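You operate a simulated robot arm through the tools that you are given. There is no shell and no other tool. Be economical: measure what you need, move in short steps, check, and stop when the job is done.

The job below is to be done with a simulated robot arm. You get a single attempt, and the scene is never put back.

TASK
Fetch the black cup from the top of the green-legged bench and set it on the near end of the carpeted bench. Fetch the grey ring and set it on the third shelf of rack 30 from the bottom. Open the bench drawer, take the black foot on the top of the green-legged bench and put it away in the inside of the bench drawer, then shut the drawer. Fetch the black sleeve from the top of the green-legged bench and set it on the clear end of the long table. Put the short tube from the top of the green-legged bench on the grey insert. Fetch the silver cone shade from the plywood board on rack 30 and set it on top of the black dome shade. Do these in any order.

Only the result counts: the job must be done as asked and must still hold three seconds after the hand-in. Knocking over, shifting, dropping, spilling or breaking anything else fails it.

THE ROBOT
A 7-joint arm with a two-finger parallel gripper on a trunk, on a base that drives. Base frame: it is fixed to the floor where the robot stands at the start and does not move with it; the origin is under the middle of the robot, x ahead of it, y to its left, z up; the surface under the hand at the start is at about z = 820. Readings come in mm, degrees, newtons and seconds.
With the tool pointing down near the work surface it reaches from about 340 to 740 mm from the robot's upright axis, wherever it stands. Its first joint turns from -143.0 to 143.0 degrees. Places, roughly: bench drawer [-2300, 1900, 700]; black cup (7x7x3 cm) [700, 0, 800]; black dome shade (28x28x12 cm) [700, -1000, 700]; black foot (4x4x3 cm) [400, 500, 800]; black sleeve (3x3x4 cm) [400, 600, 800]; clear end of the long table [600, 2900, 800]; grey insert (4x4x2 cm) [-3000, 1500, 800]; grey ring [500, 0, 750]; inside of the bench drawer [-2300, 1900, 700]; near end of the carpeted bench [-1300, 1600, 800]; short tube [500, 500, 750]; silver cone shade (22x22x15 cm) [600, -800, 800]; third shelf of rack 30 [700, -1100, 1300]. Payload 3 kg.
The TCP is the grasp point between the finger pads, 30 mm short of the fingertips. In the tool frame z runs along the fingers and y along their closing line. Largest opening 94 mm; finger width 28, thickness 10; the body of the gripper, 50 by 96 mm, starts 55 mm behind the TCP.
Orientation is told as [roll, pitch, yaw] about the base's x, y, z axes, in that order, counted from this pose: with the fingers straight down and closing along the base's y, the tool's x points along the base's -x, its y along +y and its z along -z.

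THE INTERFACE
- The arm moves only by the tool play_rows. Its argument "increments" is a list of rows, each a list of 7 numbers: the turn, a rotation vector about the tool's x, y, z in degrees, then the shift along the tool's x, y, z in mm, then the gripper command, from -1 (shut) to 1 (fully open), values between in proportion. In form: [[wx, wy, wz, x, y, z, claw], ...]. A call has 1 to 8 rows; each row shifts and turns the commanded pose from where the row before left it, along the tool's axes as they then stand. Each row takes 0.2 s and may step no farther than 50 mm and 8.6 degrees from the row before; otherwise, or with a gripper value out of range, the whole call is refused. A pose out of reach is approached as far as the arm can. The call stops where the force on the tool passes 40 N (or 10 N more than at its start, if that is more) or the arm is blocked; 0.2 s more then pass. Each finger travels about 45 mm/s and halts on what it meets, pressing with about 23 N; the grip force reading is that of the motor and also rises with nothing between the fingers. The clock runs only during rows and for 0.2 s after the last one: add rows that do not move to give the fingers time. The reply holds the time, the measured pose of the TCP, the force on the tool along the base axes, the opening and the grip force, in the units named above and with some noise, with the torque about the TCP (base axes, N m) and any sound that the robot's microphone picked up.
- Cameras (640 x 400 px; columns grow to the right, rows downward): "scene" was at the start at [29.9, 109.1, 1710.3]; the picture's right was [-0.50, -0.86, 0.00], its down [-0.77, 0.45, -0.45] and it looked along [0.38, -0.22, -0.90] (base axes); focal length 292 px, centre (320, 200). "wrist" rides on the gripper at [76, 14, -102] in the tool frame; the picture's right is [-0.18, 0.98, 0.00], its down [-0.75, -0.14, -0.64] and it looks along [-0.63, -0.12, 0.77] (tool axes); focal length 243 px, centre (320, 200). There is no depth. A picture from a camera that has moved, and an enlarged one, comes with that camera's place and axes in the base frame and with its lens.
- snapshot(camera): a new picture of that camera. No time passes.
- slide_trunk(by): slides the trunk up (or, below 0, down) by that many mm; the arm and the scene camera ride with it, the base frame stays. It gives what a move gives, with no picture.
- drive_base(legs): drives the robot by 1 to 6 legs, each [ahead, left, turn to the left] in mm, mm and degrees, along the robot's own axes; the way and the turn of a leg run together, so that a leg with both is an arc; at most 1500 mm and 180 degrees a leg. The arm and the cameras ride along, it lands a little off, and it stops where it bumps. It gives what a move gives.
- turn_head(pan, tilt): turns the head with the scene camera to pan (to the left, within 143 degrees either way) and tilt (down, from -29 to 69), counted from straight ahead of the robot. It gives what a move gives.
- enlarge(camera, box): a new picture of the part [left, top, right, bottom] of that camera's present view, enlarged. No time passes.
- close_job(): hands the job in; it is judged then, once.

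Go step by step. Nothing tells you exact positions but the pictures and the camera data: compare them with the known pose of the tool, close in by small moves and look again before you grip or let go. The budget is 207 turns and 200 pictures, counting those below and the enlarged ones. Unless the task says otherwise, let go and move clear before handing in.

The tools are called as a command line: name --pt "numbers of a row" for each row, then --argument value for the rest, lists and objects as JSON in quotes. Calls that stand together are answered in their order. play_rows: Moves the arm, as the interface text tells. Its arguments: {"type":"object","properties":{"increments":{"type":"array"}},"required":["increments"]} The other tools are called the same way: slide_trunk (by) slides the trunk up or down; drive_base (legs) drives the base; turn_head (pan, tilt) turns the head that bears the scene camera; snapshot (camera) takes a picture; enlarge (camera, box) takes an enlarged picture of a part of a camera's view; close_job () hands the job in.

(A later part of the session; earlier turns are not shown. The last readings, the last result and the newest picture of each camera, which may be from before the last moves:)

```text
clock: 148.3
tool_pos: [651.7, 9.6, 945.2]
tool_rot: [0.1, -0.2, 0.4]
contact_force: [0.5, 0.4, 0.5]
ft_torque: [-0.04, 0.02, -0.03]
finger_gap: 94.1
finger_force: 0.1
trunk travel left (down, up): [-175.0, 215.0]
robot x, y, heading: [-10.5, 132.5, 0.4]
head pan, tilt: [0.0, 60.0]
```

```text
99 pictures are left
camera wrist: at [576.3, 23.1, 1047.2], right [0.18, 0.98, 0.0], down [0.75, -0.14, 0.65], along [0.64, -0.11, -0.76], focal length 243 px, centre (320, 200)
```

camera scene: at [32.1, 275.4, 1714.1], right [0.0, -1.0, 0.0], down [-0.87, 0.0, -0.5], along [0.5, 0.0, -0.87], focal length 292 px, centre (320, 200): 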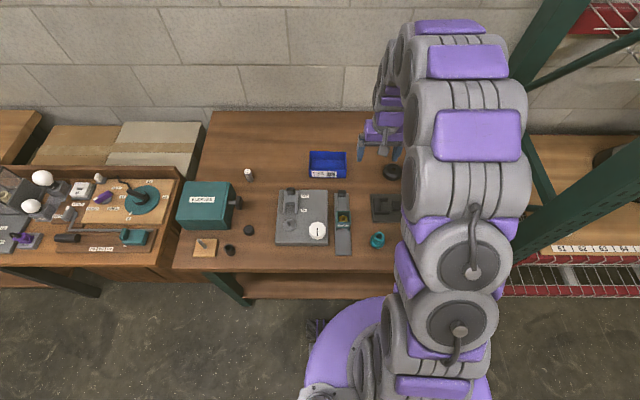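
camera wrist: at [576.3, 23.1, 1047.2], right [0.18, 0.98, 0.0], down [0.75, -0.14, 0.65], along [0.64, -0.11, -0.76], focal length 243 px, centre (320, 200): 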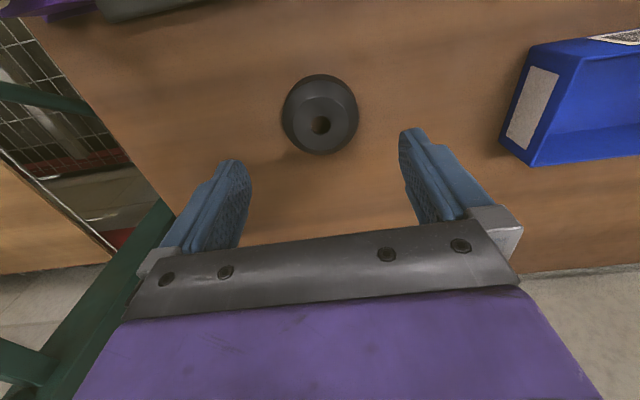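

The cup is centred at (658,8.5). I'll descend around it and grip low on its rim.

play_rows --pt "0 0 0 -6.5 -1 30 1" --pt "0 0 0 0 0 30 1" --pt "0 0 0 0 0 25 1" --pt "0 0 0 0 0 7 1" --pt "0 0 0 0 0 0 1"

play_rows --pt "0 0 0 0 0 0 0.6" --pt "0 0 0 0 0 0 0.3" --pt "0 0 0 0 0 0 0" --pt "0 0 0 0 0 0 0" --pt "0 0 0 0 0 0 0" --pt "0 0 0 0 0 0 0"

snapshot --camera "wrist"

```text
clock: 149.5
tool_pos: [661.4, 7.9, 849.7]
tool_rot: [0.1, -0.5, 0.5]
contact_force: [-0.8, -0.7, 2.7]
ft_torque: [-0.17, 0.05, 0.01]
finger_gap: 94.1
finger_force: 0.1
trunk travel left (down, up): [-175.0, 215.0]
robot x, y, heading: [-6.9, 135.4, -0.1]
head pan, tilt: [0.0, 60.0]
```

```text
clock: 150.9
tool_pos: [659.5, 8.4, 850.8]
tool_rot: [0.1, -0.4, 0.4]
contact_force: [1.0, -3.6, 8.8]
ft_torque: [-0.46, 0.08, 0.05]
finger_gap: 67.8
finger_force: 22.9
trunk travel left (down, up): [-175.0, 215.0]
robot x, y, heading: [-8.2, 132.2, 0.3]
head pan, tilt: [0.0, 60.0]
```

```text
98 pictures are left
camera wrist: at [584.8, 21.7, 952.8], right [0.18, 0.98, 0.0], down [0.75, -0.14, 0.65], along [0.64, -0.11, -0.76], focal length 243 px, centre (320, 200)
```

wrist: 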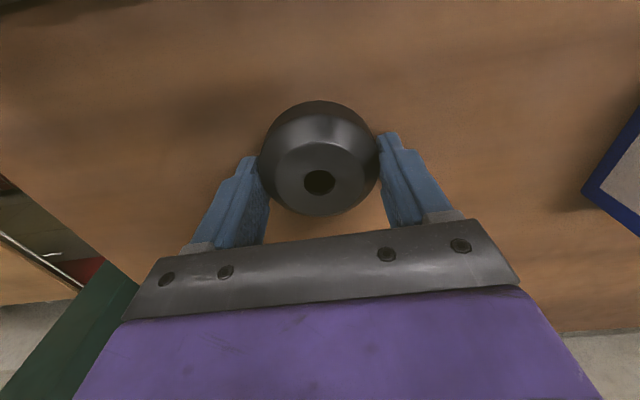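

Gripped at 67.8 mm. I'll lift.

play_rows --pt "0 0 0 0 0 -20 -0.1" --pt "0 0 0 0 0 -45 -0.1" --pt "0 0 0 0 0 -45 -0.1" --pt "0 0 0 0 0 -45 -0.1" --pt "0 0 0 40 0 -20 -0.1" --pt "0 0 0 48 0 0 -0.1" --pt "0 0 0 48 0 0 -0.1" --pt "0 0 0 48 0 0 -0.1"

snapshot --camera "wrist"

```text
clock: 152.7
tool_pos: [472.4, 6.2, 1024.3]
tool_rot: [0.1, -0.3, 0.4]
contact_force: [-0.3, -0.4, -1.1]
ft_torque: [0.0, -0.03, 0.03]
finger_gap: 67.3
finger_force: 22.8
trunk travel left (down, up): [-175.0, 215.0]
robot x, y, heading: [-13.6, 136.4, 0.3]
head pan, tilt: [0.0, 60.0]
```

```text
97 pictures are left
camera wrist: at [397.4, 20.0, 1126.5], right [0.18, 0.98, 0.0], down [0.75, -0.14, 0.65], along [0.64, -0.11, -0.76], focal length 243 px, centre (320, 200)
```

wrist: 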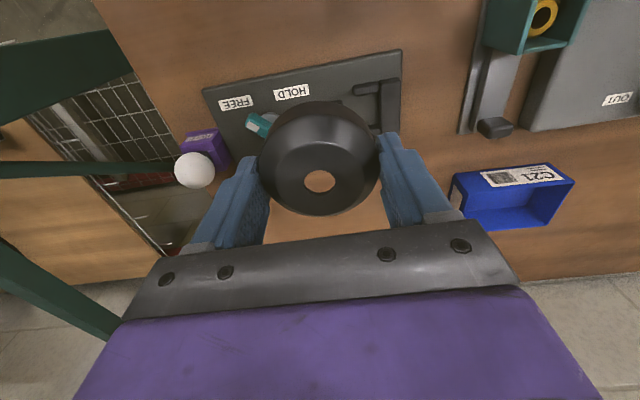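

The cup is held. I'll reverse to x≈-1330, turn to face the carpeted bench and approach its side.

drive_base --legs '[[-1320, 0, 0], [0, 0, 90], [400, 0, 0]]'

turn_head --pan 0 --tilt 35

snapshot --camera "scene"

```text
clock: 165.2
tool_pos: [-1201.5, 1022.1, 1022.3]
tool_rot: [0.2, -0.2, 92.4]
contact_force: [-0.5, 0.6, -0.8]
ft_torque: [0.01, -0.04, 0.02]
finger_gap: 67.3
finger_force: 23.2
trunk travel left (down, up): [-175.0, 215.0]
robot x, y, heading: [-1312.5, 533.9, 92.2]
head pan, tilt: [0.0, 60.0]
```

```text
clock: 166.1
tool_pos: [-1201.8, 1019.4, 1024.2]
tool_rot: [0.1, -0.3, 92.4]
contact_force: [0.3, -0.2, -0.7]
ft_torque: [0.01, 0.01, -0.01]
finger_gap: 67.4
finger_force: 23.1
trunk travel left (down, up): [-175.0, 215.0]
robot x, y, heading: [-1313.3, 529.6, 92.2]
head pan, tilt: [0.0, 35.0]
```

```text
96 pictures are left
camera scene: at [-1452.2, 589.9, 1748.3], right [1.0, 0.04, 0.0], down [0.02, -0.58, -0.82], along [-0.03, 0.82, -0.58], focal length 292 px, centre (320, 200)
```

scene: 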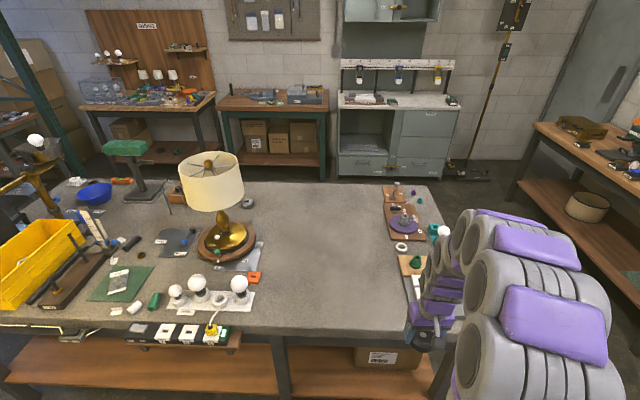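

The free area of the near end around (-1320,1480) is clear. I'll drive 240 mm closer and swing the arm over it.

drive_base --legs '[[240, 0, 0]]'

play_rows --pt "0 0 0 -25 27 0 -0.1" --pt "0 0 0 -25 27 0 -0.1" --pt "0 0 0 -30 27 5 -0.1" --pt "0 0 0 -35 27 10 -0.1" --pt "0 0 0 -35 0 20 -0.1" --pt "0 0 0 -40 0 25 -0.1" --pt "0 0 0 0 0 0 -0.1" --pt "0 0 0 0 0 0 -0.1"

turn_head --pan 0 --tilt 50

snapshot --camera "scene"

snapshot --camera "wrist"

```text
clock: 167.9
tool_pos: [-1212.7, 1255.3, 1022.8]
tool_rot: [0.0, -0.3, 92.6]
contact_force: [-0.2, -0.1, -0.8]
ft_torque: [0.01, -0.03, -0.02]
finger_gap: 67.0
finger_force: 23.1
trunk travel left (down, up): [-175.0, 215.0]
robot x, y, heading: [-1319.2, 766.8, 92.5]
head pan, tilt: [0.0, 35.0]
```

```text
clock: 169.7
tool_pos: [-1329.4, 1439.6, 966.4]
tool_rot: [0.1, -0.4, 92.5]
contact_force: [-0.1, -0.2, -0.5]
ft_torque: [-0.02, 0.0, 0.0]
finger_gap: 67.2
finger_force: 22.6
trunk travel left (down, up): [-175.0, 215.0]
robot x, y, heading: [-1318.8, 767.6, 92.4]
head pan, tilt: [0.0, 35.0]
```

```text
clock: 170.4
tool_pos: [-1329.8, 1439.6, 966.7]
tool_rot: [0.1, -0.4, 92.6]
contact_force: [0.4, 0.1, -1.1]
ft_torque: [-0.01, 0.01, 0.04]
finger_gap: 67.0
finger_force: 23.2
trunk travel left (down, up): [-175.0, 215.0]
robot x, y, heading: [-1319.7, 770.0, 92.6]
head pan, tilt: [0.0, 50.0]
```

```text
95 pictures are left
camera scene: at [-1462.9, 815.6, 1726.6], right [1.0, 0.04, 0.0], down [0.03, -0.77, -0.64], along [-0.03, 0.64, -0.77], focal length 292 px, centre (320, 200)
```

scene: 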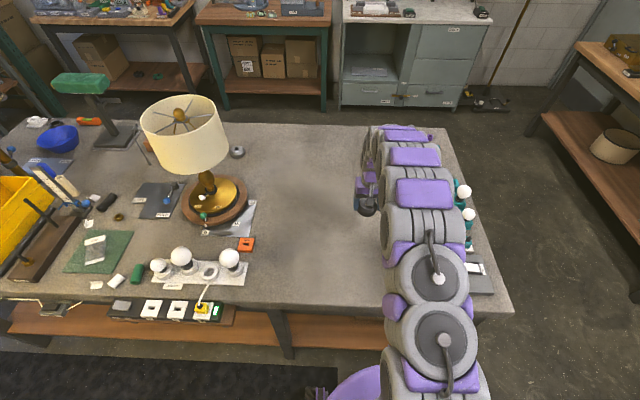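

```text
94 pictures are left
camera wrist: at [-1339.2, 1362.1, 1069.6], right [-0.99, 0.14, 0.0], down [0.11, 0.75, 0.65], along [0.09, 0.64, -0.76], focal length 243 px, centre (320, 200)
```

wrist: 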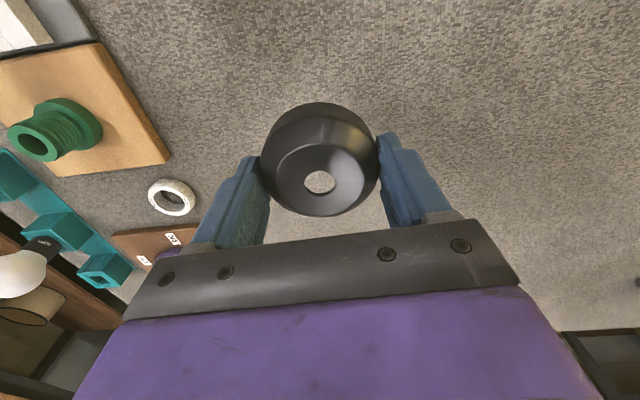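

The spot is clear. I'll go another 50 mm forward toward the centre of the end and lower until contact.

play_rows --pt "0 0 0 -25 0 20 -0.1" --pt "0 0 0 -25 0 25 -0.1" --pt "0 0 0 0 0 30 -0.1" --pt "0 0 0 0 0 25 -0.1" --pt "0 0 0 0 0 6 -0.1" --pt "0 0 0 0 0 0 -0.1"

play_rows --pt "0 0 0 0 0 4 -0.1" --pt "0 0 0 0 0 3 -0.1" --pt "0 0 0 0 0 0 -0.1"

```text
clock: 171.8
tool_pos: [-1330.6, 1489.9, 860.8]
tool_rot: [0.2, -0.4, 92.5]
contact_force: [-0.4, -0.1, -0.7]
ft_torque: [-0.04, -0.01, -0.04]
finger_gap: 66.9
finger_force: 23.1
trunk travel left (down, up): [-175.0, 215.0]
robot x, y, heading: [-1323.4, 771.1, 92.2]
head pan, tilt: [0.0, 50.0]
```

```text
clock: 172.5
tool_pos: [-1330.1, 1494.3, 860.3]
tool_rot: [0.0, -1.2, 92.6]
contact_force: [0.3, -5.3, 22.2]
ft_torque: [-0.56, -0.15, 0.04]
finger_gap: 66.9
finger_force: 23.4
trunk travel left (down, up): [-175.0, 215.0]
robot x, y, heading: [-1319.5, 766.7, 92.4]
head pan, tilt: [0.0, 50.0]
stopped in row 3: the force on the tool passed its limit at 44 N (the readings are from after the stop); the commanded pose is now the measured one
```

Contact at about z 860. I'll ease off, release and lift.

play_rows --pt "0 0 0 0 0 -1 -0.1" --pt "0 0 0 0 0 0 0.5" --pt "0 0 0 0 0 0 0.8" --pt "0 0 0 0 0 0 1" --pt "0 0 0 0 0 0 1" --pt "0 0 0 0 0 -30 1" --pt "0 0 0 0 0 -45 1" --pt "0 0 0 0 0 -45 1"

snapshot --camera "wrist"

```text
clock: 174.3
tool_pos: [-1331.7, 1491.5, 978.6]
tool_rot: [0.0, -0.8, 92.6]
contact_force: [0.8, 0.4, 0.8]
ft_torque: [0.04, -0.01, 0.01]
finger_gap: 94.0
finger_force: 0.1
trunk travel left (down, up): [-175.0, 215.0]
robot x, y, heading: [-1323.6, 770.7, 92.3]
head pan, tilt: [0.0, 50.0]
```

```text
93 pictures are left
camera wrist: at [-1341.2, 1413.8, 1080.5], right [-0.99, 0.14, 0.0], down [0.11, 0.75, 0.65], along [0.09, 0.65, -0.76], focal length 243 px, centre (320, 200)
```

wrist: 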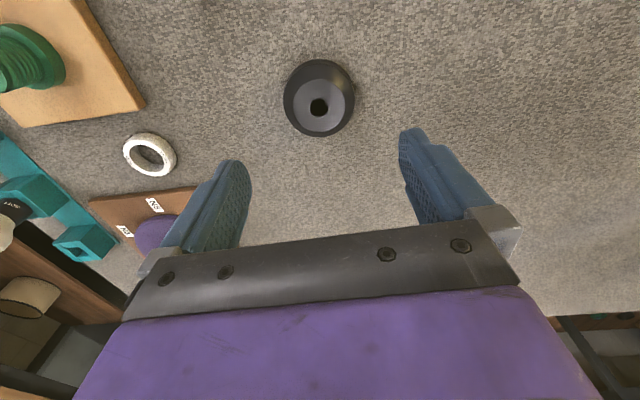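

The cup is placed. While here I'll look toward the grey insert and the drawer side.

play_rows --pt "0 0 0 45 0 -20 0.9" --pt "0 0 0 45 0 -20 0.9" --pt "0 0 0 48 0 0 0.9" --pt "0 0 0 48 0 0 0.9" --pt "0 0 0 48 0 0 0.9"

turn_head --pan 55 --tilt 25

snapshot --camera "scene"

enlarge --camera "scene" --box '[200, 130, 480, 300]'

```text
clock: 175.5
tool_pos: [-1322.1, 1256.2, 1017.5]
tool_rot: [0.0, -0.9, 92.6]
contact_force: [-0.4, 0.8, -1.0]
ft_torque: [0.04, 0.02, 0.03]
finger_gap: 89.2
finger_force: 0.0
trunk travel left (down, up): [-175.0, 215.0]
robot x, y, heading: [-1319.4, 768.8, 92.4]
head pan, tilt: [0.0, 50.0]
```

```text
clock: 176.8
tool_pos: [-1322.8, 1258.3, 1016.9]
tool_rot: [-0.1, -0.9, 92.6]
contact_force: [0.3, 0.0, -0.1]
ft_torque: [0.02, 0.01, -0.01]
finger_gap: 89.3
finger_force: 0.1
trunk travel left (down, up): [-175.0, 215.0]
robot x, y, heading: [-1322.7, 765.3, 92.4]
head pan, tilt: [55.0, 25.0]
```

```text
92 pictures are left
camera scene: at [-1537.2, 787.0, 1764.1], right [0.54, 0.84, 0.0], down [0.36, -0.23, -0.91], along [-0.76, 0.49, -0.42], focal length 292 px, centre (320, 200)
```

scene: 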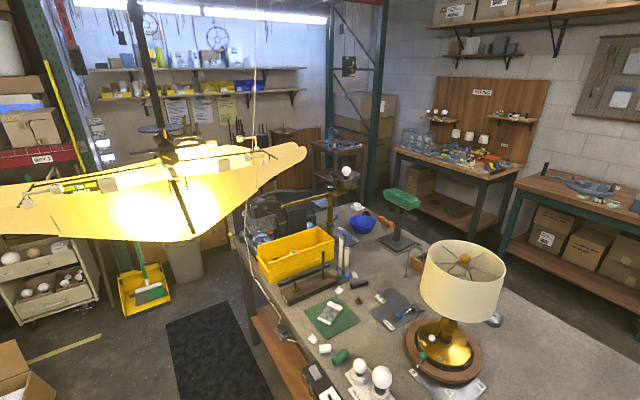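

```text
2.29 times, centred on (340, 215) of scene
camera zoom: at [-1537.2, 787.0, 1764.1], right [0.54, 0.84, 0.0], down [0.36, -0.23, -0.91], along [-0.76, 0.49, -0.42], focal length 667 px, centre (274, 166)
```

zoom: 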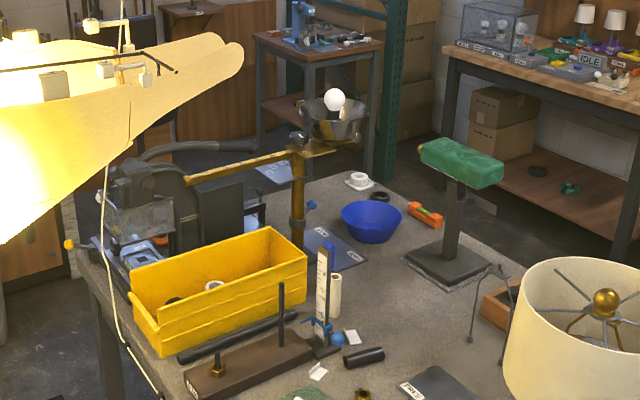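

The far end of the bench holds many items, so I'll find the insert when I'm closer. Now I'll drive back to the pick-up bench for the tube.

drive_base --legs '[[-300, 0, 0], [0, 0, -92.4], [1290, 0, 0]]'

turn_head --pan 0 --tilt 60

snapshot --camera "scene"

```text
clock: 188.7
tool_pos: [454.1, 471.0, 1017.2]
tool_rot: [-0.1, -0.9, 1.0]
contact_force: [0.0, 0.0, 0.0]
ft_torque: [-0.02, 0.03, 0.01]
finger_gap: 89.3
finger_force: 0.2
trunk travel left (down, up): [-175.0, 215.0]
robot x, y, heading: [-36.0, 483.7, 0.6]
head pan, tilt: [55.0, 25.0]
```

```text
clock: 190.0
tool_pos: [452.1, 470.9, 1016.2]
tool_rot: [-0.1, -0.9, 1.0]
contact_force: [-0.4, 0.1, 0.1]
ft_torque: [0.04, -0.02, -0.01]
finger_gap: 89.4
finger_force: 0.1
trunk travel left (down, up): [-175.0, 215.0]
robot x, y, heading: [-36.9, 480.7, 0.7]
head pan, tilt: [0.0, 60.0]
```

```text
90 pictures are left
camera scene: at [4.1, 625.9, 1714.1], right [0.01, -1.0, 0.0], down [-0.87, -0.01, -0.5], along [0.5, 0.01, -0.87], focal length 292 px, centre (320, 200)
```

scene: 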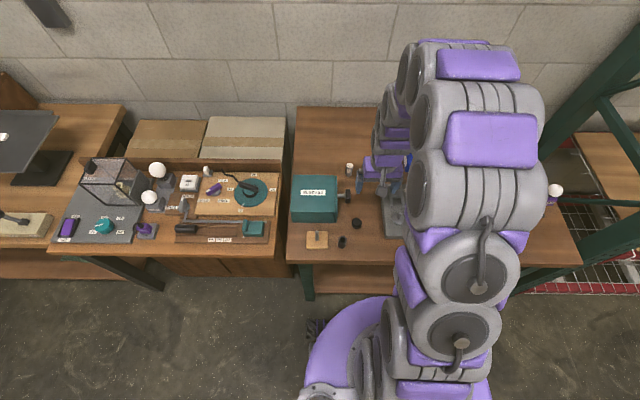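

The tube stands near (637,529). I'll move above it with the fingers open.

play_rows --pt "0 0.9 0 -37 11 10 0.6" --pt "0 0 0 -37 11 10 0.6" --pt "0 0 0 -37 11 10 0.6" --pt "0 0 0 -37 11 10 0.6" --pt "0 0 0 -37 11 10 0.6" --pt "0 0 0 0 0 0 0.6"

snapshot --camera "wrist"

```text
clock: 191.4
tool_pos: [634.6, 530.5, 966.9]
tool_rot: [0.0, -0.1, 1.1]
contact_force: [0.1, 0.3, 0.4]
ft_torque: [-0.02, 0.01, 0.0]
finger_gap: 75.2
finger_force: 0.0
trunk travel left (down, up): [-175.0, 215.0]
robot x, y, heading: [-38.5, 482.8, 0.8]
head pan, tilt: [0.0, 60.0]
```

```text
89 pictures are left
camera wrist: at [559.1, 543.2, 1070.3], right [0.17, 0.99, 0.0], down [0.75, -0.13, 0.64], along [0.63, -0.11, -0.77], focal length 243 px, centre (320, 200)
```

wrist: 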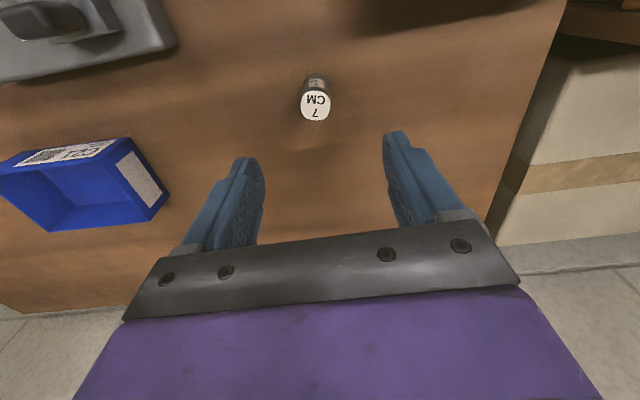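

The tube is 70 mm tall and centred at (618,529). I'll descend around it and grip.

play_rows --pt "0 0 0 16 -1.5 20 0.4" --pt "0 0 0 0 0 30 0.4" --pt "0 0 0 0 0 30 0.4" --pt "0 0 0 0 0 22 0.4" --pt "0 0 0 0 0 0 0.4"

snapshot --camera "wrist"

```text
clock: 192.6
tool_pos: [619.0, 528.8, 863.1]
tool_rot: [0.0, -0.1, 0.9]
contact_force: [0.5, -0.6, 0.0]
ft_torque: [0.01, 0.0, 0.02]
finger_gap: 66.0
finger_force: 0.0
trunk travel left (down, up): [-175.0, 215.0]
robot x, y, heading: [-39.2, 483.9, 0.7]
head pan, tilt: [0.0, 60.0]
```

```text
88 pictures are left
camera wrist: at [545.1, 541.9, 965.7], right [0.17, 0.99, 0.0], down [0.76, -0.13, 0.64], along [0.63, -0.11, -0.77], focal length 243 px, centre (320, 200)
```

wrist: 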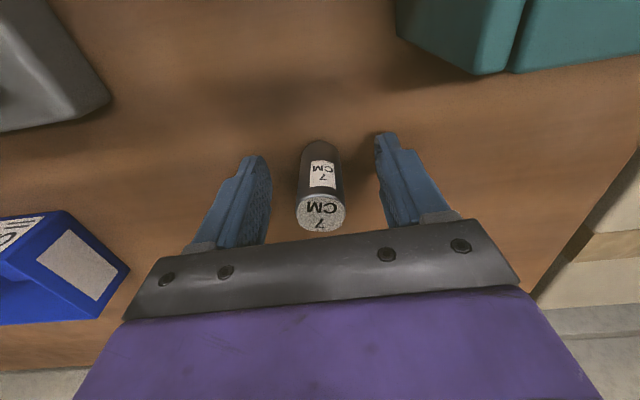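

play_rows --pt "0 0 0 2 0 0 0.1" --pt "0 0 0 0 0 0 -0.3" --pt "0 0 0 0 0 0 -0.7" --pt "0 0 0 0 0 0 -0.9" --pt "0 0 0 0 0 0 -0.9" --pt "0 0 0 0 0 0 -0.9" --pt "0 0 0 0 0 0 -0.9"

play_rows --pt "0 0 0 0 0 -30 -0.9" --pt "0 0 0 0 0 -45 -0.9" --pt "0 0 0 0 0 -45 -0.9" --pt "0 0 0 0 0 -45 -0.9" --pt "0 0 0 40 0 -15 -0.9" --pt "0 0 0 48 0 0 -0.9" --pt "0 0 0 48 0 0 -0.9" --pt "0 0 0 0 0 0 -0.9"

snapshot --camera "wrist"

```text
clock: 194.2
tool_pos: [618.2, 528.8, 863.1]
tool_rot: [0.0, -0.1, 1.0]
contact_force: [-0.4, -0.1, -0.1]
ft_torque: [0.03, -0.03, 0.0]
finger_gap: 23.6
finger_force: 22.3
trunk travel left (down, up): [-175.0, 215.0]
robot x, y, heading: [-36.5, 486.1, 0.6]
head pan, tilt: [0.0, 60.0]
```

```text
clock: 196.0
tool_pos: [482.7, 523.5, 1043.4]
tool_rot: [0.0, 0.0, 0.9]
contact_force: [-1.1, -0.6, 0.8]
ft_torque: [-0.04, 0.01, 0.01]
finger_gap: 23.4
finger_force: 23.5
trunk travel left (down, up): [-175.0, 215.0]
robot x, y, heading: [-34.4, 483.8, 0.8]
head pan, tilt: [0.0, 60.0]
```

```text
87 pictures are left
camera wrist: at [407.3, 537.7, 1146.8], right [0.17, 0.99, 0.0], down [0.76, -0.13, 0.64], along [0.63, -0.11, -0.77], focal length 243 px, centre (320, 200)
```

wrist: 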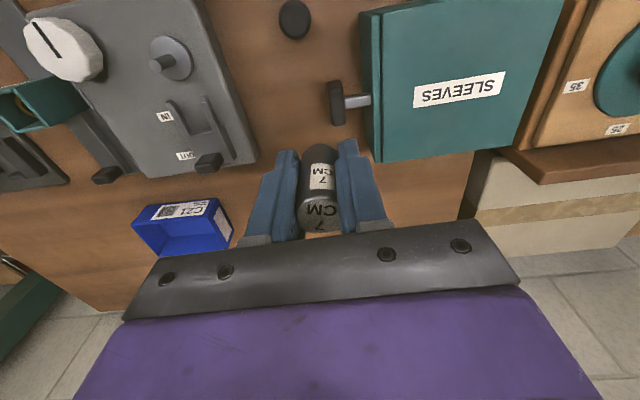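

The tube is held. A large hanging shade sits near (-2280,790), so I'll take a lane well away from it. I'll drive partway and look.

drive_base --legs '[[-400, 0, 0], [-600, -320, 0], [-500, 0, 0], [0, 0, 179]]'

turn_head --pan -10 --tilt 15

snapshot --camera "scene"

```text
clock: 204.2
tool_pos: [-1014.2, 165.9, 1059.0]
tool_rot: [1.5, -1.8, 4.0]
contact_force: [0.3, 0.2, -0.6]
ft_torque: [0.02, 0.04, -0.01]
finger_gap: 23.4
finger_force: 23.0
trunk travel left (down, up): [-175.0, 215.0]
robot x, y, heading: [-1499.1, 120.5, 3.4]
head pan, tilt: [0.0, 60.0]
stopped in leg 3: the robot was blocked; the commanded pose is now the measured one
```

```text
clock: 205.3
tool_pos: [-1013.6, 165.9, 1056.6]
tool_rot: [1.5, -1.7, 3.9]
contact_force: [-0.3, -0.3, -0.7]
ft_torque: [0.01, 0.02, 0.0]
finger_gap: 23.3
finger_force: 23.6
trunk travel left (down, up): [-175.0, 215.0]
robot x, y, heading: [-1499.7, 121.7, 3.2]
head pan, tilt: [-10.0, 15.0]
```

```text
86 pictures are left
camera scene: at [-1412.4, 298.8, 1776.1], right [-0.12, -0.99, 0.03], down [-0.28, 0.0, -0.96], along [0.95, -0.12, -0.28], focal length 292 px, centre (320, 200)
```

scene: 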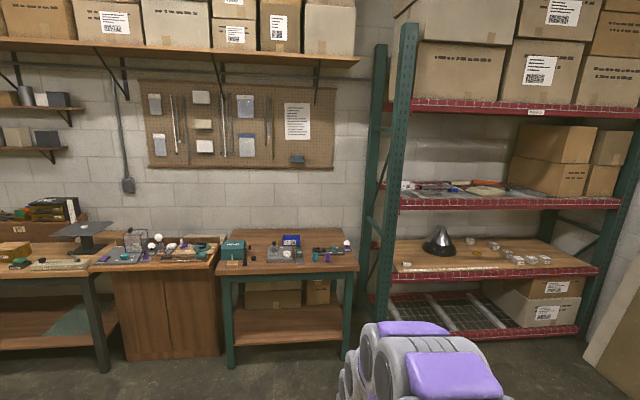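

Something blocked the base while reversing. I'll ease forward and look behind.

drive_base --legs '[[120, 0, 0]]'

turn_head --pan 143 --tilt 30

snapshot --camera "scene"

turn_head --pan -143 --tilt 30

snapshot --camera "scene"

```text
clock: 206.6
tool_pos: [-895.5, 151.7, 1059.0]
tool_rot: [2.3, -1.8, 3.6]
contact_force: [0.1, -0.2, -1.0]
ft_torque: [0.07, 0.01, 0.01]
finger_gap: 23.3
finger_force: 23.2
trunk travel left (down, up): [-175.0, 215.0]
robot x, y, heading: [-1385.0, 125.2, 2.9]
head pan, tilt: [-10.0, 15.0]
```

```text
clock: 209.0
tool_pos: [-897.3, 155.2, 1058.9]
tool_rot: [2.1, -1.9, 3.6]
contact_force: [0.0, 0.4, -0.6]
ft_torque: [-0.01, -0.05, 0.0]
finger_gap: 23.6
finger_force: 23.9
trunk travel left (down, up): [-175.0, 215.0]
robot x, y, heading: [-1380.1, 125.4, 3.1]
head pan, tilt: [143.0, 30.0]
```

```text
85 pictures are left
camera scene: at [-1490.2, 325.8, 1755.2], right [0.56, 0.83, -0.01], down [0.41, -0.28, -0.86], along [-0.72, 0.48, -0.5], focal length 292 px, centre (320, 200)
```

scene: 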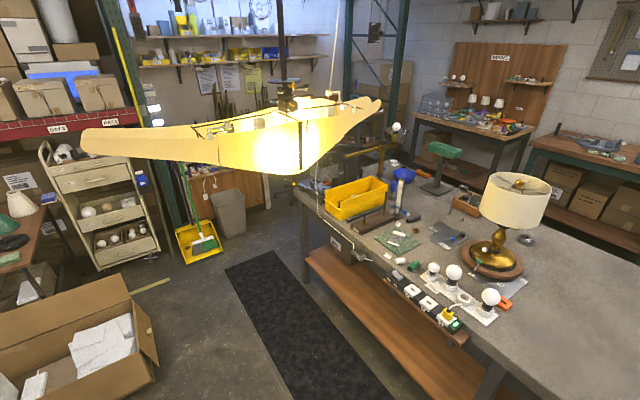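

```text
clock: 212.9
tool_pos: [-896.8, 150.3, 1059.3]
tool_rot: [2.3, -1.9, 3.5]
contact_force: [-0.2, 0.1, -1.2]
ft_torque: [0.02, 0.01, -0.01]
finger_gap: 23.2
finger_force: 22.7
trunk travel left (down, up): [-175.0, 215.0]
robot x, y, heading: [-1385.0, 124.0, 3.3]
head pan, tilt: [-143.0, 30.0]
```

```text
84 pictures are left
camera scene: at [-1483.5, 205.8, 1756.5], right [-0.65, 0.76, 0.0], down [0.38, 0.32, -0.87], along [-0.66, -0.56, -0.5], focal length 292 px, centre (320, 200)
```

scene: 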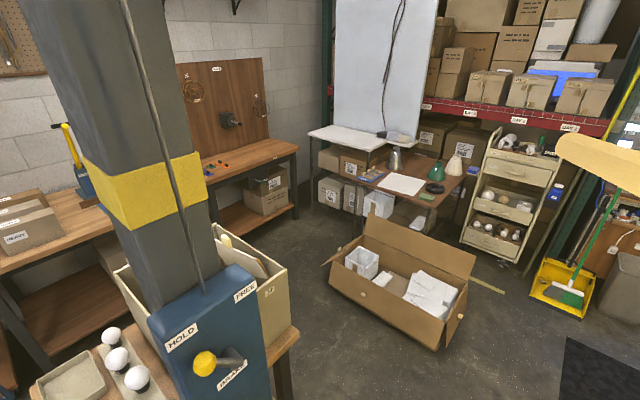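

A column and table stand right behind on that side, and the hanging shade blocks the front lane. I'll go around the near end and along the far side of the carpeted bench instead.

drive_base --legs '[[1050, 0, 0], [0, 0, 87], [1200, 0, 0], [1150, 0, 0], [0, 0, 90]]'

turn_head --pan 15 --tilt 20

snapshot --camera "scene"

```text
clock: 236.6
tool_pos: [-819.5, 2489.6, 1059.1]
tool_rot: [2.3, -1.9, -179.7]
contact_force: [0.5, 0.7, -0.4]
ft_torque: [-0.01, -0.01, 0.01]
finger_gap: 23.4
finger_force: 23.1
trunk travel left (down, up): [-175.0, 215.0]
robot x, y, heading: [-334.6, 2487.7, 180.0]
head pan, tilt: [-143.0, 30.0]
```

```text
clock: 239.0
tool_pos: [-817.8, 2491.7, 1060.6]
tool_rot: [2.3, -1.9, -179.8]
contact_force: [0.2, 0.0, -0.3]
ft_torque: [-0.01, 0.0, 0.0]
finger_gap: 23.4
finger_force: 22.8
trunk travel left (down, up): [-175.0, 215.0]
robot x, y, heading: [-332.4, 2488.4, 180.2]
head pan, tilt: [15.0, 20.0]
```

```text
83 pictures are left
camera scene: at [-396.6, 2324.2, 1772.1], right [-0.26, 0.97, 0.0], down [0.33, 0.09, -0.94], along [-0.91, -0.24, -0.34], focal length 292 px, centre (320, 200)
```

scene: 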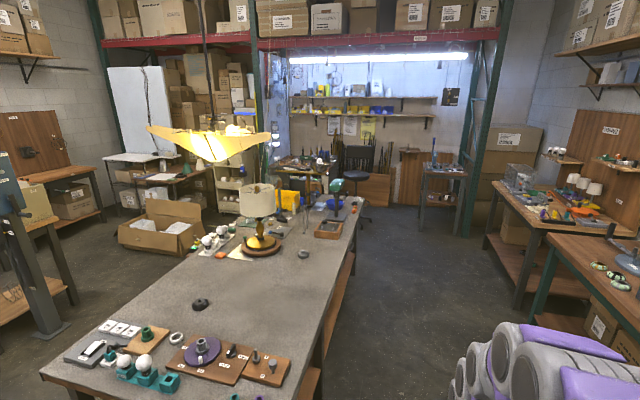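

The lane along the far side is clear. I'll drive to about x -2200 and look at the drawer side.

drive_base --legs '[[1000, 0, 0], [850, 0, 0]]'

play_rows --pt "2.3 1.9 0 0 0 0 -0.9" --pt "0 0 0 0 0 0 -0.9"

turn_head --pan 80 --tilt 50

snapshot --camera "scene"

turn_head --pan 35 --tilt 35

snapshot --camera "scene"

```text
clock: 248.3
tool_pos: [-2661.1, 2506.9, 1060.2]
tool_rot: [2.3, -2.1, 179.5]
contact_force: [0.0, -0.2, -0.6]
ft_torque: [0.0, -0.06, 0.0]
finger_gap: 23.4
finger_force: 23.2
trunk travel left (down, up): [-175.0, 215.0]
robot x, y, heading: [-2176.1, 2497.2, 179.0]
head pan, tilt: [15.0, 20.0]
```

```text
clock: 248.9
tool_pos: [-2658.0, 2507.5, 1060.2]
tool_rot: [0.0, -0.2, 179.6]
contact_force: [0.0, 0.5, -1.4]
ft_torque: [-0.03, -0.02, 0.0]
finger_gap: 23.4
finger_force: 22.9
trunk travel left (down, up): [-175.0, 215.0]
robot x, y, heading: [-2176.5, 2497.8, 179.2]
head pan, tilt: [15.0, 20.0]
```

```text
clock: 250.2
tool_pos: [-2658.5, 2507.1, 1060.0]
tool_rot: [0.0, -0.2, 179.6]
contact_force: [-0.9, -0.1, -1.0]
ft_torque: [-0.02, 0.0, 0.0]
finger_gap: 23.4
finger_force: 23.2
trunk travel left (down, up): [-175.0, 215.0]
robot x, y, heading: [-2178.5, 2497.9, 179.1]
head pan, tilt: [80.0, 50.0]
```

```text
82 pictures are left
camera scene: at [-2166.1, 2283.2, 1726.7], right [-0.98, 0.19, 0.0], down [0.15, 0.75, -0.64], along [-0.12, -0.63, -0.77], focal length 292 px, centre (320, 200)
```

scene: 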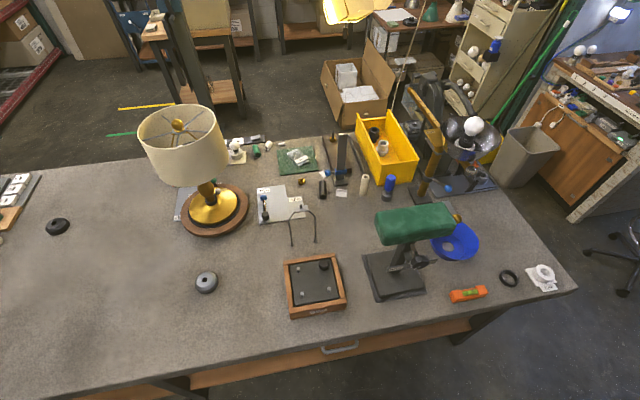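

```text
clock: 251.4
tool_pos: [-2658.9, 2506.2, 1060.5]
tool_rot: [0.0, 0.0, 179.5]
contact_force: [0.5, 0.4, -0.7]
ft_torque: [0.02, -0.02, 0.01]
finger_gap: 23.7
finger_force: 22.7
trunk travel left (down, up): [-175.0, 215.0]
robot x, y, heading: [-2178.5, 2500.7, 179.3]
head pan, tilt: [35.0, 35.0]
```

```text
81 pictures are left
camera scene: at [-2224.4, 2309.3, 1748.3], right [-0.56, 0.83, 0.0], down [0.48, 0.32, -0.82], along [-0.68, -0.46, -0.58], focal length 292 px, centre (320, 200)
```

scene: 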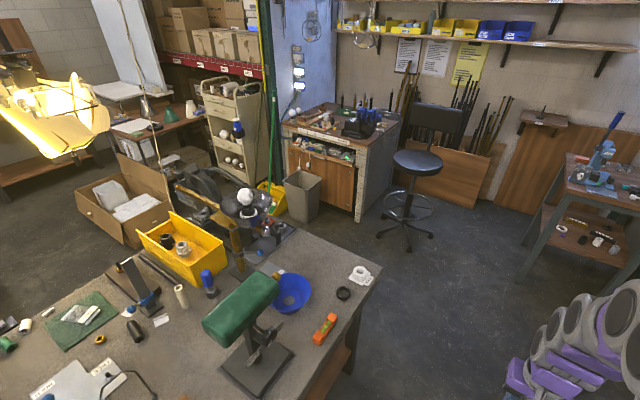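

The drawer handle is near (-2271,2060,700). I'll zoom on the far end to find the grey insert.

enlarge --camera "scene" --box '[200, 170, 400, 300]'

enlarge --camera "scene" --box '[130, 150, 300, 300]'

```text
3.08 times, centred on (300, 235) of scene
camera zoom: at [-2224.4, 2309.3, 1748.3], right [-0.56, 0.83, 0.0], down [0.48, 0.32, -0.82], along [-0.68, -0.46, -0.58], focal length 898 px, centre (382, 92)
```

zoom: 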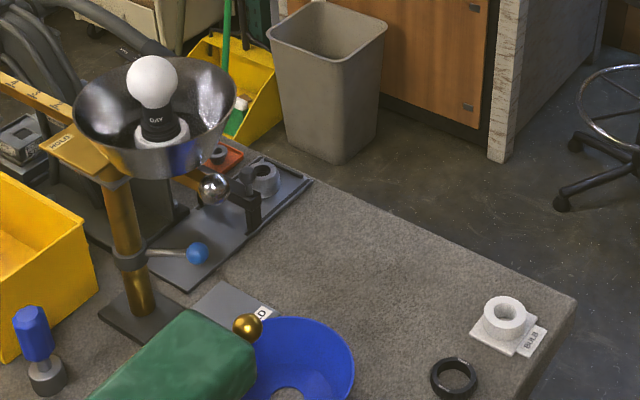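

```text
2.67 times, centred on (215, 225) of scene
camera zoom: at [-2224.4, 2309.3, 1748.3], right [-0.56, 0.83, 0.0], down [0.48, 0.32, -0.82], along [-0.68, -0.46, -0.58], focal length 778 px, centre (600, 133)
```

zoom: 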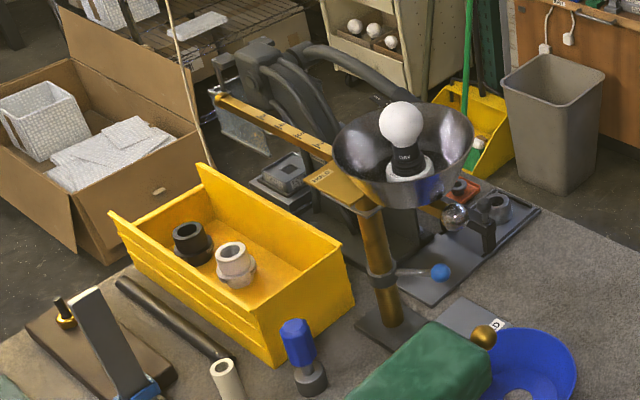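

The grey insert looks like a ring at about (-2995,1565), at the bench's far end, with a bowl lamp close by. I'll drive around to the end and face it from there.

play_rows --pt "0 0 0 40 0 0 -0.9" --pt "0 0 0 40 0 0 -0.9" --pt "0 0 0 0 0 0 -0.9"

drive_base --legs '[[1370, 0, 1], [0, 0, 90], [930, 0, 0], [0, 0, 90]]'

turn_head --pan 0 --tilt 45

snapshot --camera "scene"

```text
clock: 252.2
tool_pos: [-2579.5, 2509.2, 1061.4]
tool_rot: [0.0, 0.0, 179.6]
contact_force: [1.2, -0.5, -0.9]
ft_torque: [-0.01, -0.01, 0.02]
finger_gap: 23.4
finger_force: 23.0
trunk travel left (down, up): [-175.0, 215.0]
robot x, y, heading: [-2174.0, 2497.9, 179.2]
head pan, tilt: [35.0, 35.0]
```

```text
clock: 271.5
tool_pos: [-3140.9, 1604.9, 1061.1]
tool_rot: [0.0, -0.2, 3.5]
contact_force: [-0.4, 1.0, -0.3]
ft_torque: [-0.03, 0.01, 0.0]
finger_gap: 23.6
finger_force: 22.7
trunk travel left (down, up): [-175.0, 215.0]
robot x, y, heading: [-3543.4, 1584.9, 2.8]
head pan, tilt: [35.0, 35.0]
```

```text
clock: 272.5
tool_pos: [-3142.2, 1605.6, 1061.6]
tool_rot: [0.0, -0.2, 3.5]
contact_force: [0.1, 0.3, 0.9]
ft_torque: [0.01, 0.03, 0.0]
finger_gap: 23.7
finger_force: 23.2
trunk travel left (down, up): [-175.0, 215.0]
robot x, y, heading: [-3541.1, 1582.4, 3.2]
head pan, tilt: [0.0, 45.0]
```

```text
78 pictures are left
camera scene: at [-3494.4, 1731.8, 1733.5], right [0.05, -1.0, 0.0], down [-0.71, -0.04, -0.71], along [0.7, 0.04, -0.71], focal length 292 px, centre (320, 200)
```

scene: 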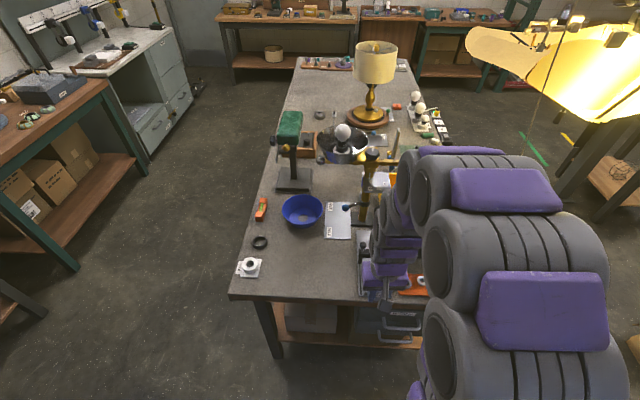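

I'm at the far end. The arm hides the insert from the head camera, so I'll use the wrist camera.

snapshot --camera "wrist"

enlarge --camera "scene" --box '[310, 110, 450, 320]'

```text
77 pictures are left
camera wrist: at [-3218.5, 1615.8, 1164.0], right [0.12, 0.99, 0.0], down [0.76, -0.1, 0.64], along [0.64, -0.08, -0.76], focal length 243 px, centre (320, 200)
```

wrist: 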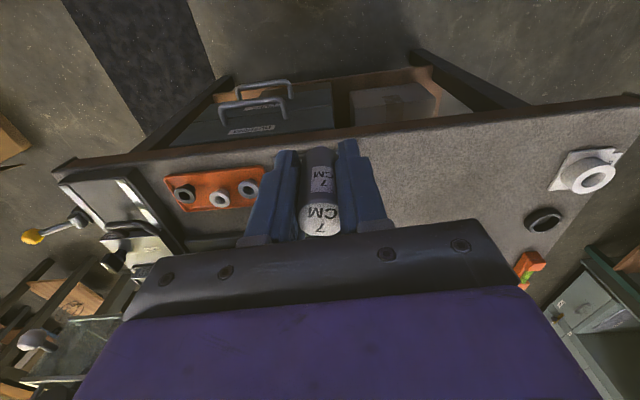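

```text
1.90 times, centred on (380, 215) of scene
camera zoom: at [-3494.4, 1731.8, 1733.5], right [0.05, -1.0, 0.0], down [-0.71, -0.04, -0.71], along [0.7, 0.04, -0.71], focal length 556 px, centre (206, 171)
```

zoom: 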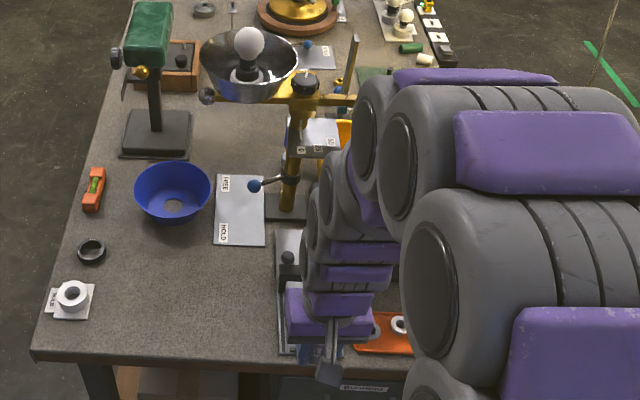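

I see an orange plate with three rings and another ring by the clamp. I'll move the hand aside for a clear look.

play_rows --pt "0 0 0 0 45 0 -0.9" --pt "0 0 0 0 45 0 -0.9" --pt "0 0 0 0 45 0 -0.9" --pt "0 0 0 0 45 0 -0.9" --pt "0 0 0 0 0 0 -0.9"

snapshot --camera "wrist"

turn_head --pan -20 --tilt 50

snapshot --camera "scene"

```text
clock: 273.7
tool_pos: [-3153.5, 1787.0, 1061.1]
tool_rot: [0.0, -0.3, 3.5]
contact_force: [0.0, -0.2, -0.7]
ft_torque: [0.04, 0.0, 0.01]
finger_gap: 24.0
finger_force: 22.9
trunk travel left (down, up): [-175.0, 215.0]
robot x, y, heading: [-3541.9, 1586.3, 3.2]
head pan, tilt: [0.0, 45.0]
```

```text
75 pictures are left
camera wrist: at [-3229.4, 1795.8, 1163.1], right [0.12, 0.99, 0.0], down [0.76, -0.1, 0.65], along [0.64, -0.08, -0.76], focal length 243 px, centre (320, 200)
```

wrist: 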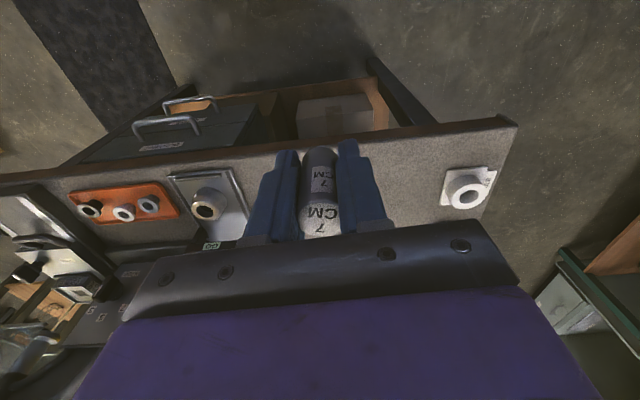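

```text
clock: 274.5
tool_pos: [-3152.1, 1785.8, 1059.7]
tool_rot: [-0.1, -0.1, 3.4]
contact_force: [-0.4, -0.3, -1.1]
ft_torque: [-0.01, -0.04, -0.04]
finger_gap: 23.5
finger_force: 23.4
trunk travel left (down, up): [-175.0, 215.0]
robot x, y, heading: [-3542.3, 1588.9, 3.3]
head pan, tilt: [-20.0, 50.0]
```

```text
74 pictures are left
camera scene: at [-3502.0, 1706.9, 1726.5], right [-0.29, -0.96, 0.0], down [-0.73, 0.22, -0.64], along [0.61, -0.19, -0.77], focal length 292 px, centre (320, 200)
```

scene: 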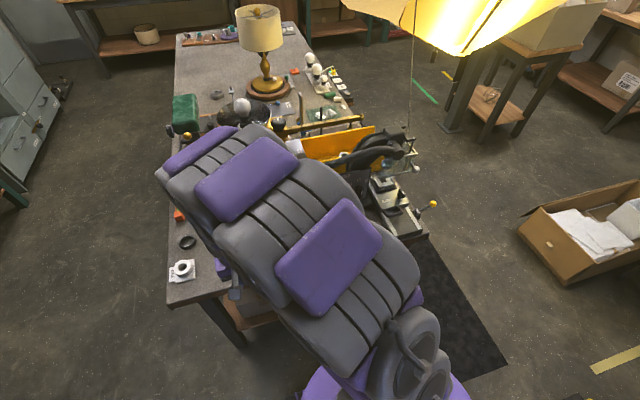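

enlarge --camera "wrist" --box '[60, 140, 270, 270]'

```text
3.05 times, centred on (165, 205) of wrist
camera zoom: at [-3229.3, 1796.3, 1162.8], right [0.12, 0.99, 0.0], down [0.76, -0.09, 0.64], along [0.64, -0.08, -0.76], focal length 739 px, centre (792, 185)
```

zoom: 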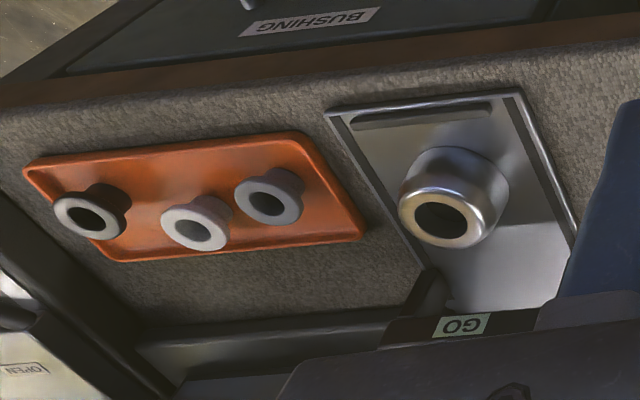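

The three flanged inserts on the orange tray are black, white and grey. The grey one, nearest the metal plate, is at about (-2993,1471,852). I'll move in front of it at safe height.

play_rows --pt "0 0 0 -9 -40 0 -0.9" --pt "0 0 0 -9 -40 0 -0.9" --pt "0 0 0 -9 -40 0 -0.9" --pt "0 0 0 -9 -40 0 -0.9" --pt "0 0 0 -9 -40 0 -0.9" --pt "0 0 0 -9 -40 0 -0.9" --pt "0 0 0 -9 -40 0 -0.9" --pt "0 0 0 -9 -40 0 -0.9"

snapshot --camera "wrist"

turn_head --pan 10 --tilt 50

snapshot --camera "scene"

```text
clock: 276.3
tool_pos: [-3062.4, 1466.5, 1061.2]
tool_rot: [0.1, -0.1, 3.6]
contact_force: [-0.3, 0.0, -0.6]
ft_torque: [0.03, 0.01, -0.02]
finger_gap: 23.7
finger_force: 23.3
trunk travel left (down, up): [-175.0, 215.0]
robot x, y, heading: [-3540.8, 1584.2, 3.1]
head pan, tilt: [-20.0, 50.0]
```

```text
72 pictures are left
camera wrist: at [-3138.7, 1476.0, 1164.0], right [0.12, 0.99, 0.0], down [0.76, -0.1, 0.64], along [0.64, -0.08, -0.77], focal length 243 px, centre (320, 200)
```

wrist: 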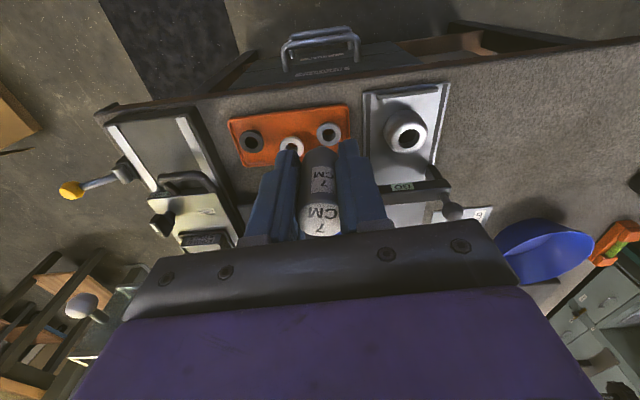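

```text
clock: 277.2
tool_pos: [-3062.6, 1468.9, 1061.9]
tool_rot: [0.0, -0.3, 3.5]
contact_force: [-0.5, 0.2, -0.8]
ft_torque: [-0.02, -0.02, 0.0]
finger_gap: 23.5
finger_force: 22.8
trunk travel left (down, up): [-175.0, 215.0]
robot x, y, heading: [-3542.6, 1585.1, 3.1]
head pan, tilt: [10.0, 50.0]
```

```text
71 pictures are left
camera scene: at [-3499.9, 1743.5, 1726.7], right [0.23, -0.97, 0.0], down [-0.75, -0.17, -0.64], along [0.62, 0.14, -0.77], focal length 292 px, centre (320, 200)
```

scene: 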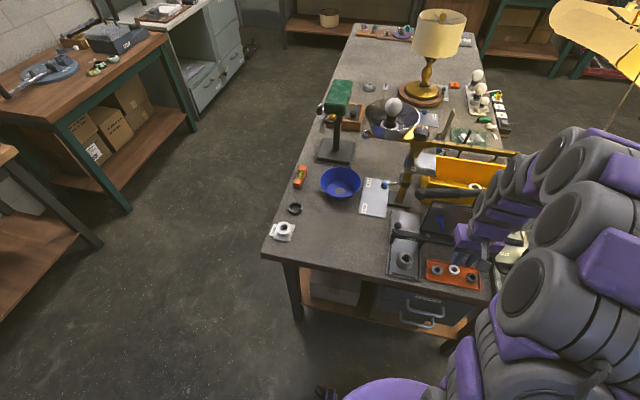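

enlarge --camera "scene" --box '[380, 225, 500, 300]'

enlarge --camera "wrist" --box '[220, 80, 460, 250]'

```text
5.33 times, centred on (440, 262) of scene
camera zoom: at [-3499.9, 1743.5, 1726.7], right [0.23, -0.97, 0.0], down [-0.75, -0.17, -0.64], along [0.62, 0.14, -0.77], focal length 1556 px, centre (-320, -133)
```

zoom: 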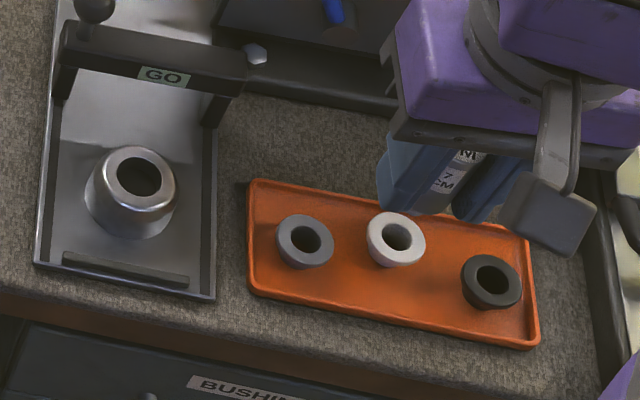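

```text
2.35 times, centred on (340, 165) of wrist
camera zoom: at [-3139.2, 1478.9, 1164.5], right [0.12, 0.99, 0.0], down [0.76, -0.1, 0.64], along [0.64, -0.08, -0.76], focal length 571 px, centre (273, 282)
```

zoom: 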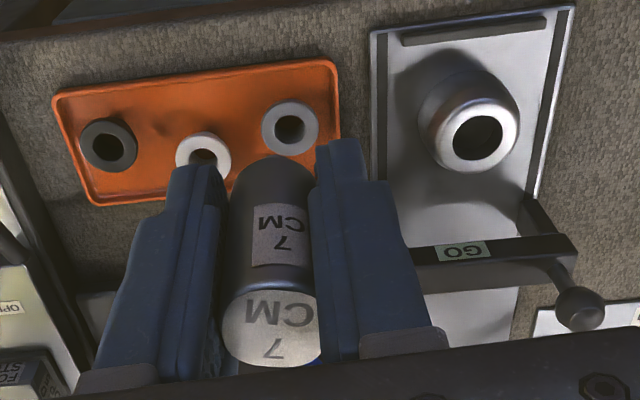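

The grey insert's top is at (-2991,1470,853), so the tube should land with the TCP near z 896. I'll move above it.

play_rows --pt "0 0 0 -24 -1 10 -0.9" --pt "0 0 0 -24 -1 25 -0.9" --pt "0 0 0 -23.5 -1 35 -0.9" --pt "0 0 0 0 0 35 -0.9" --pt "0 0 0 0 0 20 -0.9" --pt "0 0 0 0 0 0 -0.9" --pt "0 0 0 0 0 0 -0.9"

enlarge --camera "wrist" --box '[220, 80, 460, 250]'

enlarge --camera "scene" --box '[380, 225, 500, 300]'

```text
clock: 278.9
tool_pos: [-2988.7, 1474.2, 938.8]
tool_rot: [0.0, -0.3, 3.5]
contact_force: [0.5, -0.3, -0.5]
ft_torque: [0.03, -0.02, -0.03]
finger_gap: 23.6
finger_force: 23.0
trunk travel left (down, up): [-175.0, 215.0]
robot x, y, heading: [-3541.1, 1587.7, 3.0]
head pan, tilt: [10.0, 50.0]
```

```text
2.35 times, centred on (340, 165) of wrist
camera zoom: at [-3064.6, 1484.9, 1040.6], right [0.12, 0.99, 0.0], down [0.76, -0.1, 0.64], along [0.64, -0.08, -0.76], focal length 571 px, centre (273, 282)
```

zoom: 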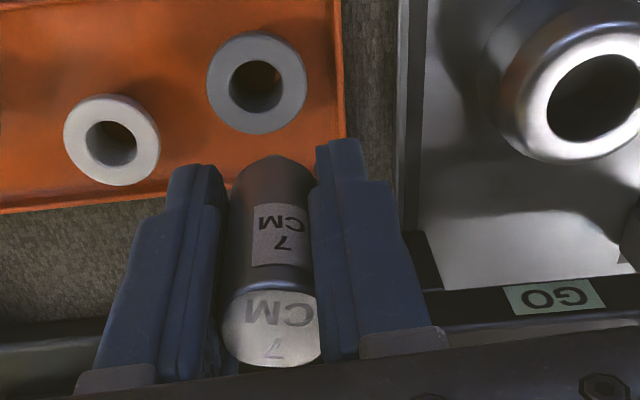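

```text
5.33 times, centred on (440, 262) of scene
camera zoom: at [-3498.8, 1743.1, 1726.7], right [0.23, -0.97, 0.0], down [-0.75, -0.17, -0.64], along [0.62, 0.15, -0.77], focal length 1556 px, centre (-320, -133)
```

zoom: 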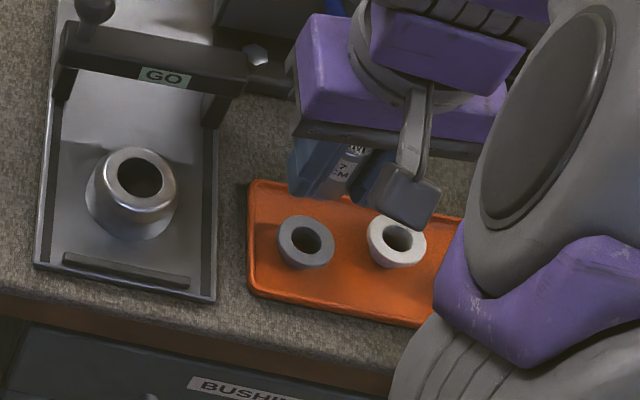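

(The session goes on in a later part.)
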